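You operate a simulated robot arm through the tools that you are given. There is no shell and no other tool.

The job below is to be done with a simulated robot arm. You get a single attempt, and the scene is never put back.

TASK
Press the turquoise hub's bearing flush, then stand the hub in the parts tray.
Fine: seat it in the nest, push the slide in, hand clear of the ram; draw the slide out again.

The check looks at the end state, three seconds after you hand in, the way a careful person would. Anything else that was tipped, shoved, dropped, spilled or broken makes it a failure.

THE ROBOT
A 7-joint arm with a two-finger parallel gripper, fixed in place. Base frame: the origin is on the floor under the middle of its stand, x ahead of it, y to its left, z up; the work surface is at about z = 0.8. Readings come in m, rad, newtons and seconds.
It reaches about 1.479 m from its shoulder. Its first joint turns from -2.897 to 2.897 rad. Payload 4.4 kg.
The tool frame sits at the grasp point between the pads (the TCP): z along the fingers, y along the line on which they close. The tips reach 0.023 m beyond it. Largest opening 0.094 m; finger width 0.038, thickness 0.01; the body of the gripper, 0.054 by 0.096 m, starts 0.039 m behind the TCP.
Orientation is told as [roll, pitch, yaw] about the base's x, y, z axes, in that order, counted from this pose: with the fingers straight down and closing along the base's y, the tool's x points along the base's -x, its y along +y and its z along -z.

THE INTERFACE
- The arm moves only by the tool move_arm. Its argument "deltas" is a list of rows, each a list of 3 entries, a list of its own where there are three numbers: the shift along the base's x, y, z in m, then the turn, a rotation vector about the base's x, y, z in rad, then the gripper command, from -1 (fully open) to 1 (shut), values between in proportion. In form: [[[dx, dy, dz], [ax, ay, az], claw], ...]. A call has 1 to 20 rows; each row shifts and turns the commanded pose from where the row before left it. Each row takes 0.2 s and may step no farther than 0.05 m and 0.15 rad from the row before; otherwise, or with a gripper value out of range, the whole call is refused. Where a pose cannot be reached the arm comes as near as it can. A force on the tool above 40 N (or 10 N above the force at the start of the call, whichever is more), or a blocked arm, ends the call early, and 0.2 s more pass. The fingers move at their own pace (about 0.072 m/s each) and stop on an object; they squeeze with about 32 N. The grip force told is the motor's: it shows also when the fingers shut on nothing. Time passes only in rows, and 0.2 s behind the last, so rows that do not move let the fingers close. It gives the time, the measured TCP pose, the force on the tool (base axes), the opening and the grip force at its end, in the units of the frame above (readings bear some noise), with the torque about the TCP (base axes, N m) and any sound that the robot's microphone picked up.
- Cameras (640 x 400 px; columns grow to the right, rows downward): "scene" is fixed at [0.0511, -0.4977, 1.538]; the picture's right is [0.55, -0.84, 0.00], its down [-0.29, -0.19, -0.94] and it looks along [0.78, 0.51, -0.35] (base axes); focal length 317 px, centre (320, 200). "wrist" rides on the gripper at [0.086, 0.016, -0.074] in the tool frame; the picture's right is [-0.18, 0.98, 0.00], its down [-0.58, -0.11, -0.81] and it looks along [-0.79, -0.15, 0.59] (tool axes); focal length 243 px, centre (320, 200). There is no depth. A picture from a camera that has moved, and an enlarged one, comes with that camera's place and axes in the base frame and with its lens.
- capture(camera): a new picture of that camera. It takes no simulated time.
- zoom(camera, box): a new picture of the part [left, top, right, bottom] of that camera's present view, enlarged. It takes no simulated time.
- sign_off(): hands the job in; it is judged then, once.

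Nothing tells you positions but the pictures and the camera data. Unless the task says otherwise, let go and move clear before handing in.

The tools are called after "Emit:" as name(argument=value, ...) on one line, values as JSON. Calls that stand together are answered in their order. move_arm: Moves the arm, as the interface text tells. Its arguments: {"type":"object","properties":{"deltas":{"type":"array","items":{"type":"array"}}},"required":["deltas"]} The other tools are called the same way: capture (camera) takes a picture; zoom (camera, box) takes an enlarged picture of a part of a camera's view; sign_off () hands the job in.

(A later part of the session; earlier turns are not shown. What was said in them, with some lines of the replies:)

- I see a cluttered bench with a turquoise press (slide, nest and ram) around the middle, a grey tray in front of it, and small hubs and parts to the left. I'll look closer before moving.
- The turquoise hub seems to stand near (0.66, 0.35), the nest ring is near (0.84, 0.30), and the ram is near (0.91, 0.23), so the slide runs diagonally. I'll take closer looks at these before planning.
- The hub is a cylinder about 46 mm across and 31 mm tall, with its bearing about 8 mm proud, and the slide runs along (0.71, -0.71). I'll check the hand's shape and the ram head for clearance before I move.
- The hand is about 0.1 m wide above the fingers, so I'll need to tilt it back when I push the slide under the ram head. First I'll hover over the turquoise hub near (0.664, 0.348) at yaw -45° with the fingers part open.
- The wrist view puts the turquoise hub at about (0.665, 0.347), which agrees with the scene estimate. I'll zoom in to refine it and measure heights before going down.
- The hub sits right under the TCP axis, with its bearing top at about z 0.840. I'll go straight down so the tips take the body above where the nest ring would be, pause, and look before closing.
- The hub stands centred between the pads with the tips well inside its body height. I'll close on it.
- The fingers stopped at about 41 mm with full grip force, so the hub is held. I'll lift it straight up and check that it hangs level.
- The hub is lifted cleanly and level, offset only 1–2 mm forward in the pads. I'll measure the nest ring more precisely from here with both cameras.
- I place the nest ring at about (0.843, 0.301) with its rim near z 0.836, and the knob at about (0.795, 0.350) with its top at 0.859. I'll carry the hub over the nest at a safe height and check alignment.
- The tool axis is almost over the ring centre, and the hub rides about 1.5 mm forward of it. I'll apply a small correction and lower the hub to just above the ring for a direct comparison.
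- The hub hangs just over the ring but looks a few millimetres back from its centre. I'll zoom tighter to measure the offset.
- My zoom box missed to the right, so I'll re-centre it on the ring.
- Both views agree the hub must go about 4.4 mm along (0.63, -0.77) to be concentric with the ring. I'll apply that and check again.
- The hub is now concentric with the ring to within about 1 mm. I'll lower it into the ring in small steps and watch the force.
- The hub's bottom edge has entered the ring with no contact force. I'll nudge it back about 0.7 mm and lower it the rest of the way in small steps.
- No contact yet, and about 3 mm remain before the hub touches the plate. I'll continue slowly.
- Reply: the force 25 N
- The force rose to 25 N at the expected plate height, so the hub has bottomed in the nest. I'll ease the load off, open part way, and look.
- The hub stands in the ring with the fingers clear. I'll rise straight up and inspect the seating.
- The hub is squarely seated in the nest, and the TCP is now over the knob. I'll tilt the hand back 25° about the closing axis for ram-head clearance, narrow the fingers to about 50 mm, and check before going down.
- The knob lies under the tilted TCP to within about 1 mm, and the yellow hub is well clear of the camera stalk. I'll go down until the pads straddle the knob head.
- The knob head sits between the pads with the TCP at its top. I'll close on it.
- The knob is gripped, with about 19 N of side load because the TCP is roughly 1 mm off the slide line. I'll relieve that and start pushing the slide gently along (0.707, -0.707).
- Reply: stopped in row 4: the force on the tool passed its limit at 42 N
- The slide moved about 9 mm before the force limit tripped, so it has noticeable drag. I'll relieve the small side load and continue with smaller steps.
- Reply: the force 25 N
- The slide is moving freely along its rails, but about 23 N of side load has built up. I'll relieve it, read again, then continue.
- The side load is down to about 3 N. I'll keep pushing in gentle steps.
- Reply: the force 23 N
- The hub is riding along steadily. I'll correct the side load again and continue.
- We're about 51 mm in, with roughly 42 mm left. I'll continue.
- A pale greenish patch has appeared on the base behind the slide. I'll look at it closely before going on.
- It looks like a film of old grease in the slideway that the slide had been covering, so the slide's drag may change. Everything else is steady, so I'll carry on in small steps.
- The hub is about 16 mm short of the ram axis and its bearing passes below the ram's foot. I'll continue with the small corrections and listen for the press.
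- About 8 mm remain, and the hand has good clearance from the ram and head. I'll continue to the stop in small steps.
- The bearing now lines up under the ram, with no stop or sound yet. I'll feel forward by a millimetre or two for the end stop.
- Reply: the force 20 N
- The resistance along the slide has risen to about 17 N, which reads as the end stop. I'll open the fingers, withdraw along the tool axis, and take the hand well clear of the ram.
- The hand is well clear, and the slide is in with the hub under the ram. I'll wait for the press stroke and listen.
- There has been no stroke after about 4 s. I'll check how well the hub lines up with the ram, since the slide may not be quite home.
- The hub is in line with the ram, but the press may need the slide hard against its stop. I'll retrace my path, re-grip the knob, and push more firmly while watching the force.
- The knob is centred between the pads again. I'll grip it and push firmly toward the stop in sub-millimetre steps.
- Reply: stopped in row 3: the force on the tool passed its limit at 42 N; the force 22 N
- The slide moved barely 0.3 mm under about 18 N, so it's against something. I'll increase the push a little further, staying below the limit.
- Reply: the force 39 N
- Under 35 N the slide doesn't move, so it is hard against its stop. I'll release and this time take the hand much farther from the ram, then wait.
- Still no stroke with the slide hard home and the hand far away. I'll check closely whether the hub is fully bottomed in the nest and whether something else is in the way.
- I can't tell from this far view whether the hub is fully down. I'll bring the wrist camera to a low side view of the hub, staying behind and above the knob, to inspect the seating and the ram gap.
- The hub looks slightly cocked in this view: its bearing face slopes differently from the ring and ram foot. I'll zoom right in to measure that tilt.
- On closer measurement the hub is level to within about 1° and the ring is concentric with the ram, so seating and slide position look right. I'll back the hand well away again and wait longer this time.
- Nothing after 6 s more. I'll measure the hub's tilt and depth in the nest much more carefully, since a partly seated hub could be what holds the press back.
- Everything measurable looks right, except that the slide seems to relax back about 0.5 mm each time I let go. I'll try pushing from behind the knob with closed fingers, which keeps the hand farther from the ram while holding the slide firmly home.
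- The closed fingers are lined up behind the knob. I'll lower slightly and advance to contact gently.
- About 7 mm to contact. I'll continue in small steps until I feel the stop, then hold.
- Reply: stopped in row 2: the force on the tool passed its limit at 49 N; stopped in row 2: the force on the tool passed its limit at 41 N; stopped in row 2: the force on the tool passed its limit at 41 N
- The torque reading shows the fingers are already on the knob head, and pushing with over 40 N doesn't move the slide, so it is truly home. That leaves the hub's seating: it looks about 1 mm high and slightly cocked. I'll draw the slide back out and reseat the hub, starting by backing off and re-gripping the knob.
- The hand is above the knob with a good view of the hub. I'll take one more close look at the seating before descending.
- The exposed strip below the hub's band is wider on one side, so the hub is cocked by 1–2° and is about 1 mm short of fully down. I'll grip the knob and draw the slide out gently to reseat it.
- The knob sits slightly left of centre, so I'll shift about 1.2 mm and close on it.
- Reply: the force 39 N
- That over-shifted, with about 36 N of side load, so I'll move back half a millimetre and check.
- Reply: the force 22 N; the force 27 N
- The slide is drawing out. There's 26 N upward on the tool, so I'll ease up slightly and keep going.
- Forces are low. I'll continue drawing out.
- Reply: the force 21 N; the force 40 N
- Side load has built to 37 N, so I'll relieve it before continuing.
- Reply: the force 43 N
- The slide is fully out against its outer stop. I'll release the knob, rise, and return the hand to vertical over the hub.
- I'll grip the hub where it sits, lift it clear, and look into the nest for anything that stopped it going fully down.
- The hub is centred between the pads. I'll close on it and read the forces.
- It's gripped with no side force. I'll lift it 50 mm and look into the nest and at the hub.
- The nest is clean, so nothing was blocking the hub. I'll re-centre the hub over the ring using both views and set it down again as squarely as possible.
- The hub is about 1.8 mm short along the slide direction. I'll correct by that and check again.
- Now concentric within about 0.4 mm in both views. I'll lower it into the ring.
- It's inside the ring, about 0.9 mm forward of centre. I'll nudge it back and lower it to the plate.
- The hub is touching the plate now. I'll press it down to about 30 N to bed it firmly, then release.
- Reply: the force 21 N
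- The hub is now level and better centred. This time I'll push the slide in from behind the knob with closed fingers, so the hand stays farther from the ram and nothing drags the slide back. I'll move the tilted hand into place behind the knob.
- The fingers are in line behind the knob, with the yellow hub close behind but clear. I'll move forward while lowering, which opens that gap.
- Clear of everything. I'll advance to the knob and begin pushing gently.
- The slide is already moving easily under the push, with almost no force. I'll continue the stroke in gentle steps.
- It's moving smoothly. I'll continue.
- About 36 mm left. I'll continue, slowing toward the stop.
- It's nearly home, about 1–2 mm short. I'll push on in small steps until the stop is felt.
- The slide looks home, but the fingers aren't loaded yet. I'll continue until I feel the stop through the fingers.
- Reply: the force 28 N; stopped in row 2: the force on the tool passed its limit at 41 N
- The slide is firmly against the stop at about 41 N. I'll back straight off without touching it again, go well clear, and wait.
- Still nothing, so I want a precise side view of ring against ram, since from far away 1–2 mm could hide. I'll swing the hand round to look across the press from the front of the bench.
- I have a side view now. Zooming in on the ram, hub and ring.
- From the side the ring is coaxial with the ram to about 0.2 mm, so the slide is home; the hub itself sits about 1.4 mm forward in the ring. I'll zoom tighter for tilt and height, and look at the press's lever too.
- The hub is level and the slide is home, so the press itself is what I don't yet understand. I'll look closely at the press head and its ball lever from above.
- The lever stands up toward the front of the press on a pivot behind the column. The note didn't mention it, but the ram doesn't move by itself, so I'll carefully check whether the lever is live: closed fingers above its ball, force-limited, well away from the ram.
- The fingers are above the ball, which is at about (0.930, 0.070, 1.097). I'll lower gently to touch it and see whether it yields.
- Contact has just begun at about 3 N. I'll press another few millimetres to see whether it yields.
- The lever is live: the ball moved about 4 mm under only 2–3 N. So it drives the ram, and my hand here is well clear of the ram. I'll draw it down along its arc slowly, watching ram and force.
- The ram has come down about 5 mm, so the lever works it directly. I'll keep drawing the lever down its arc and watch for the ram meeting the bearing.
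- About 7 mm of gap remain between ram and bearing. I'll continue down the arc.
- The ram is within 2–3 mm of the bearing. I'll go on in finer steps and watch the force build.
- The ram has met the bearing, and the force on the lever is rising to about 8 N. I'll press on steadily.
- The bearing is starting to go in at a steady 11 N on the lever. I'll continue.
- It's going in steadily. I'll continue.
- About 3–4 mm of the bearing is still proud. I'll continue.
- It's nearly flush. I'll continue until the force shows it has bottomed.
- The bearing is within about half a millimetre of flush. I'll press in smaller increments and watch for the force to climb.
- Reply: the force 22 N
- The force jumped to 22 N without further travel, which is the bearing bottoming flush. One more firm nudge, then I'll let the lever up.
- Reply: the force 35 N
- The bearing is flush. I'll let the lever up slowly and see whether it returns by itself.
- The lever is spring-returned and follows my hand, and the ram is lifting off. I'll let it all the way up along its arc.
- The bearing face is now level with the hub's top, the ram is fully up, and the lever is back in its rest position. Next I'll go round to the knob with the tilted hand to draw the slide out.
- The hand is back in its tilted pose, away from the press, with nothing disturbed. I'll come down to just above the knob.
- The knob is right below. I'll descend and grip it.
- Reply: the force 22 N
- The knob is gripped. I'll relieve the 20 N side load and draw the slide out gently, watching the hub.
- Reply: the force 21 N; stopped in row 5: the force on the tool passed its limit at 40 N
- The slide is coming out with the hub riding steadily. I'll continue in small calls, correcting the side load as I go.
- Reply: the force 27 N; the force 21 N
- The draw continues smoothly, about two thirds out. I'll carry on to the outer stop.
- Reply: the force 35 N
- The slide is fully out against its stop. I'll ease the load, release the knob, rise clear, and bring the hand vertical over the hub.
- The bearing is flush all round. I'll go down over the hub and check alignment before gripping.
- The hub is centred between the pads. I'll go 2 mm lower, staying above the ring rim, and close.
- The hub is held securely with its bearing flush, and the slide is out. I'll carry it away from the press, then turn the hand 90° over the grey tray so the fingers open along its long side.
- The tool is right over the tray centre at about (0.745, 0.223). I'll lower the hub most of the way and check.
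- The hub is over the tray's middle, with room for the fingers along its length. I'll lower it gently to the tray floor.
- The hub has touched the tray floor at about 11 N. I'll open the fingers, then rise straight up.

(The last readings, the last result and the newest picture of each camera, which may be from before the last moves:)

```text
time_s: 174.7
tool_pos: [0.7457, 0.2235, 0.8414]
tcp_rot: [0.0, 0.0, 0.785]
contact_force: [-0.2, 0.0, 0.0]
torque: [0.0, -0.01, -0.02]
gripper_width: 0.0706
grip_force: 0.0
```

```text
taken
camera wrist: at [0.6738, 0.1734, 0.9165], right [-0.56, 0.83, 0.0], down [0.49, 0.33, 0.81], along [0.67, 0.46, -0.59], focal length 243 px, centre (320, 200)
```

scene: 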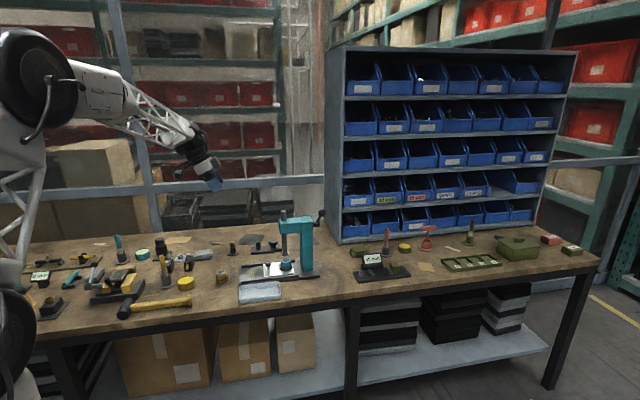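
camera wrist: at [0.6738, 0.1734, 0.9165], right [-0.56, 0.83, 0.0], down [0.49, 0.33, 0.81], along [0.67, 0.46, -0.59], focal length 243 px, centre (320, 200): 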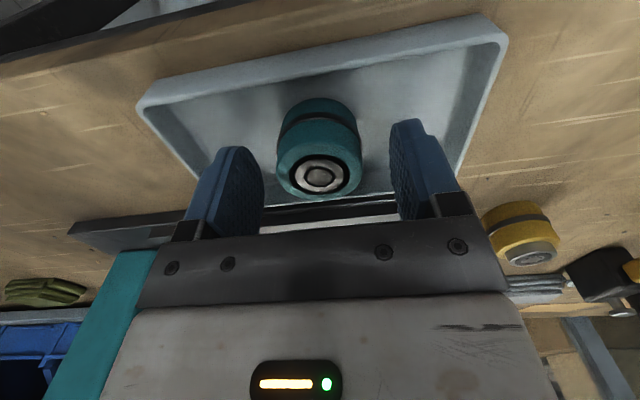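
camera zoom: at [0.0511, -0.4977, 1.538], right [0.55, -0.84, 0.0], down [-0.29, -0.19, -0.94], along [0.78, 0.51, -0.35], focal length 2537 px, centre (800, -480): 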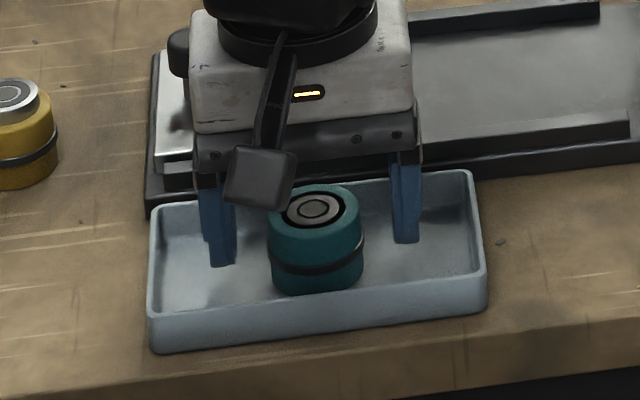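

The hub stands free in the tray between the open fingers. I'll rise straight up, move clear, and inspect everything.

Emit:
move_arm(deltas=[[[0, 0, 0.015], [0, 0, 0], -0.5], [[0, 0, 0.03], [0, 0, 0], -0.5], [[0, 0, 0.045], [0, 0, 0], -0.5], [[0, 0, 0.045], [0, 0, 0], -0.5], [[-0.02, 0, 0.045], [0, 0, 0], -0.5], [[-0.03, 0, 0.04], [0, 0, 0], -0.5], [[-0.03, 0, 0.03], [0, 0, 0], -0.5], [[-0.03, 0, 0.03], [0, 0, 0], -0.5], [[0, 0, 0], [0, 0, 0], -0.5], [[0, 0, 0], [0, 0, 0], -0.5]])

Emit:
zoom(camera="scene", box=[235, 260, 285, 310])

Emit:
zoom(camera="scene", box=[250, 275, 272, 297])

Emit:
capture(camera="scene")

Emit:
capture(camera="wrist")

```text
time_s: 176.9
tool_pos: [0.6366, 0.2249, 1.12]
tcp_rot: [0.002, -0.001, 0.786]
contact_force: [-0.3, -0.3, -0.1]
torque: [-0.04, 0.0, 0.0]
gripper_width: 0.0704
grip_force: 0.0
```

```text
8.00 times, centred on (260, 285) of scene
camera zoom: at [0.0511, -0.4977, 1.538], right [0.55, -0.84, 0.0], down [-0.29, -0.19, -0.94], along [0.78, 0.51, -0.35], focal length 2537 px, centre (800, -480)
```

zoom: 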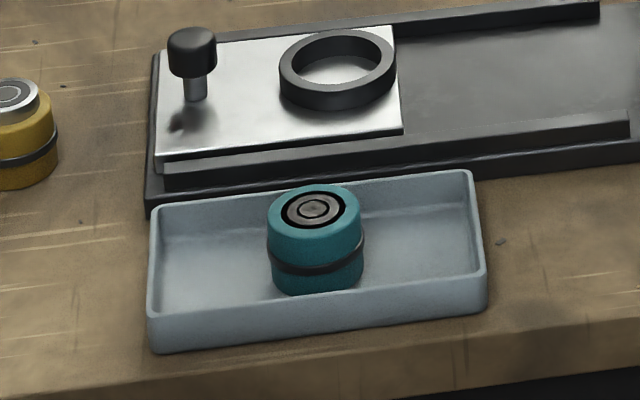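

```text
16.00 times, centred on (261, 286) of scene
camera zoom: at [0.0511, -0.4977, 1.538], right [0.55, -0.84, 0.0], down [-0.29, -0.19, -0.94], along [0.78, 0.51, -0.35], focal length 5074 px, centre (1264, -1176)
```

zoom: 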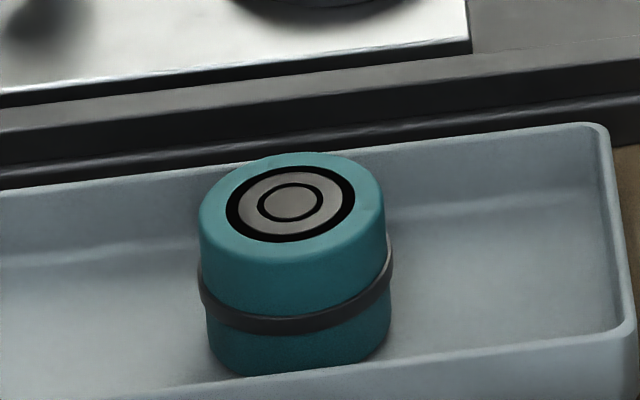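

```text
taken
```

scene: 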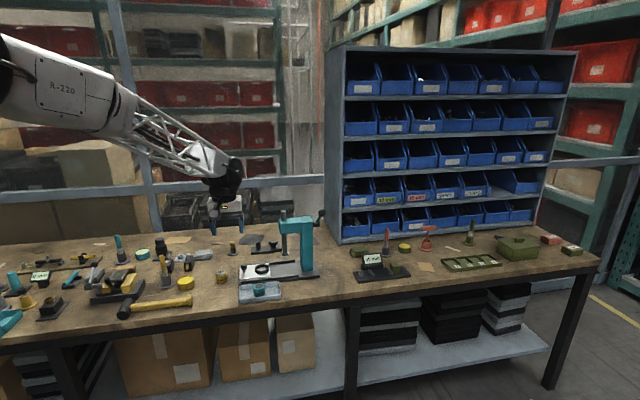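

```text
taken
camera wrist: at [0.5636, 0.175, 1.1953], right [-0.56, 0.83, 0.0], down [0.49, 0.33, 0.81], along [0.67, 0.45, -0.59], focal length 243 px, centre (320, 200)
```

wrist: 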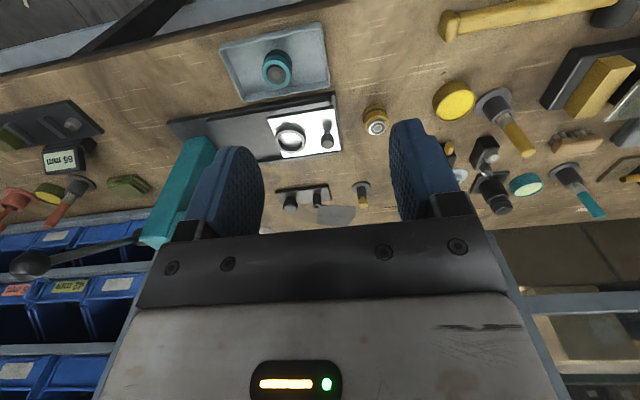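

The hub stands upright in the grey tray and the bench is otherwise undisturbed. I'll look closely at the bearing face and the surroundings before handing in.

Emit:
zoom(camera="wrist", box=[250, 40, 310, 100])

Emit:
zoom(camera="wrist", box=[200, 10, 440, 220])

Emit:
zoom(camera="scene", box=[200, 200, 340, 310])

Emit:
zoom(camera="scene", box=[80, 220, 220, 330])

```text
6.67 times, centred on (280, 70) of wrist
camera zoom: at [0.5636, 0.175, 1.1953], right [-0.56, 0.83, 0.0], down [0.49, 0.33, 0.81], along [0.67, 0.45, -0.59], focal length 1618 px, centre (587, 1067)
```

zoom: 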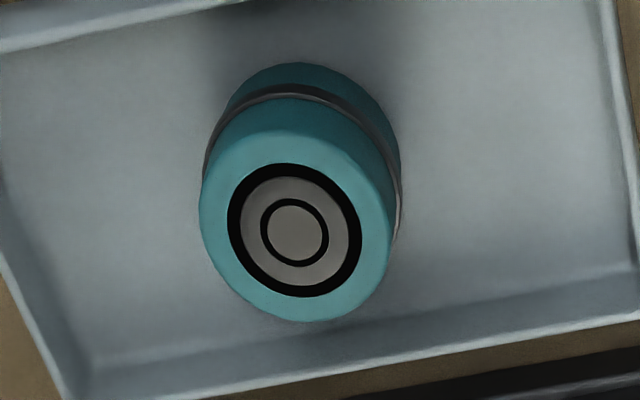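

```text
1.90 times, centred on (320, 115) of wrist
camera zoom: at [0.5636, 0.175, 1.1953], right [-0.56, 0.83, 0.0], down [0.49, 0.33, 0.81], along [0.67, 0.45, -0.59], focal length 462 px, centre (320, 362)
```

zoom: 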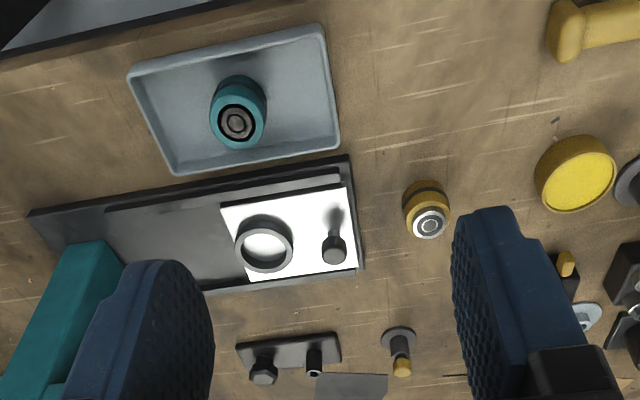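

```text
3.64 times, centred on (270, 255) of scene
camera zoom: at [0.0511, -0.4977, 1.538], right [0.55, -0.84, 0.0], down [-0.29, -0.19, -0.94], along [0.78, 0.51, -0.35], focal length 1153 px, centre (502, 0)
```

zoom: 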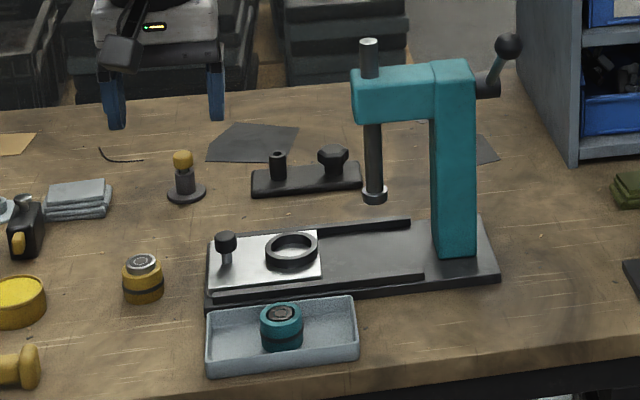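

```text
3.64 times, centred on (150, 275) of scene
camera zoom: at [0.0511, -0.4977, 1.538], right [0.55, -0.84, 0.0], down [-0.29, -0.19, -0.94], along [0.78, 0.51, -0.35], focal length 1153 px, centre (938, -73)
```

zoom: 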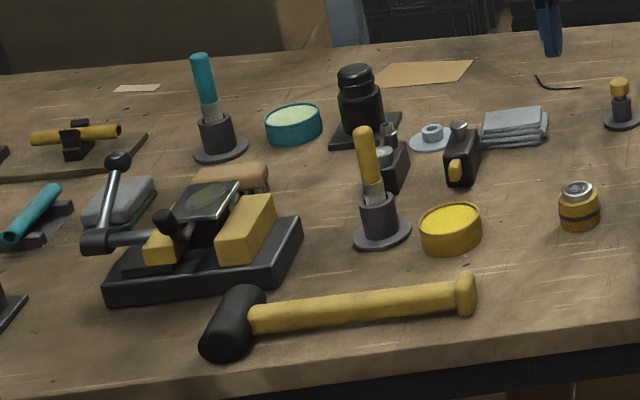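

The turquoise hub stands upright in the tray with its bearing flush, the slide is drawn out, and the ram and lever are back at rest. Nothing else on the bench has moved, and the hand is clear, so I'm handing in.

Emit:
sign_off()

```text
The job is handed in.
```

The turquoise hub is standing upright in the grey parts tray beside the press, with its bearing pressed flush. The slide is drawn out again, the ram and lever are back at rest, and the hand is clear. In the last pictures nothing else on the bench had moved.

- **Lever:** your note didn't mention it, but the ram never came down by itself, even with the slide hard against its stop and the hand well away. Before I tried the lever, I drew the slide out once, reseated the hub and pushed the slide in again. The lever turned out to be live and spring-returned, so I pressed the bearing with that, keeping the hand on the lever and well away from the ram.
- **How I judged flush:** the force on the lever held at about 11 N as the bearing went in. It then rose to over 30 N with no further travel, and close-ups from two angles show the bearing face level with the hub. I had no gauge reading to confirm it.
- **Slideway:** there is a greenish film, probably old grease, under where the slide rests. The slide stuck on the first push until I reached about 42 N, then ran freely.
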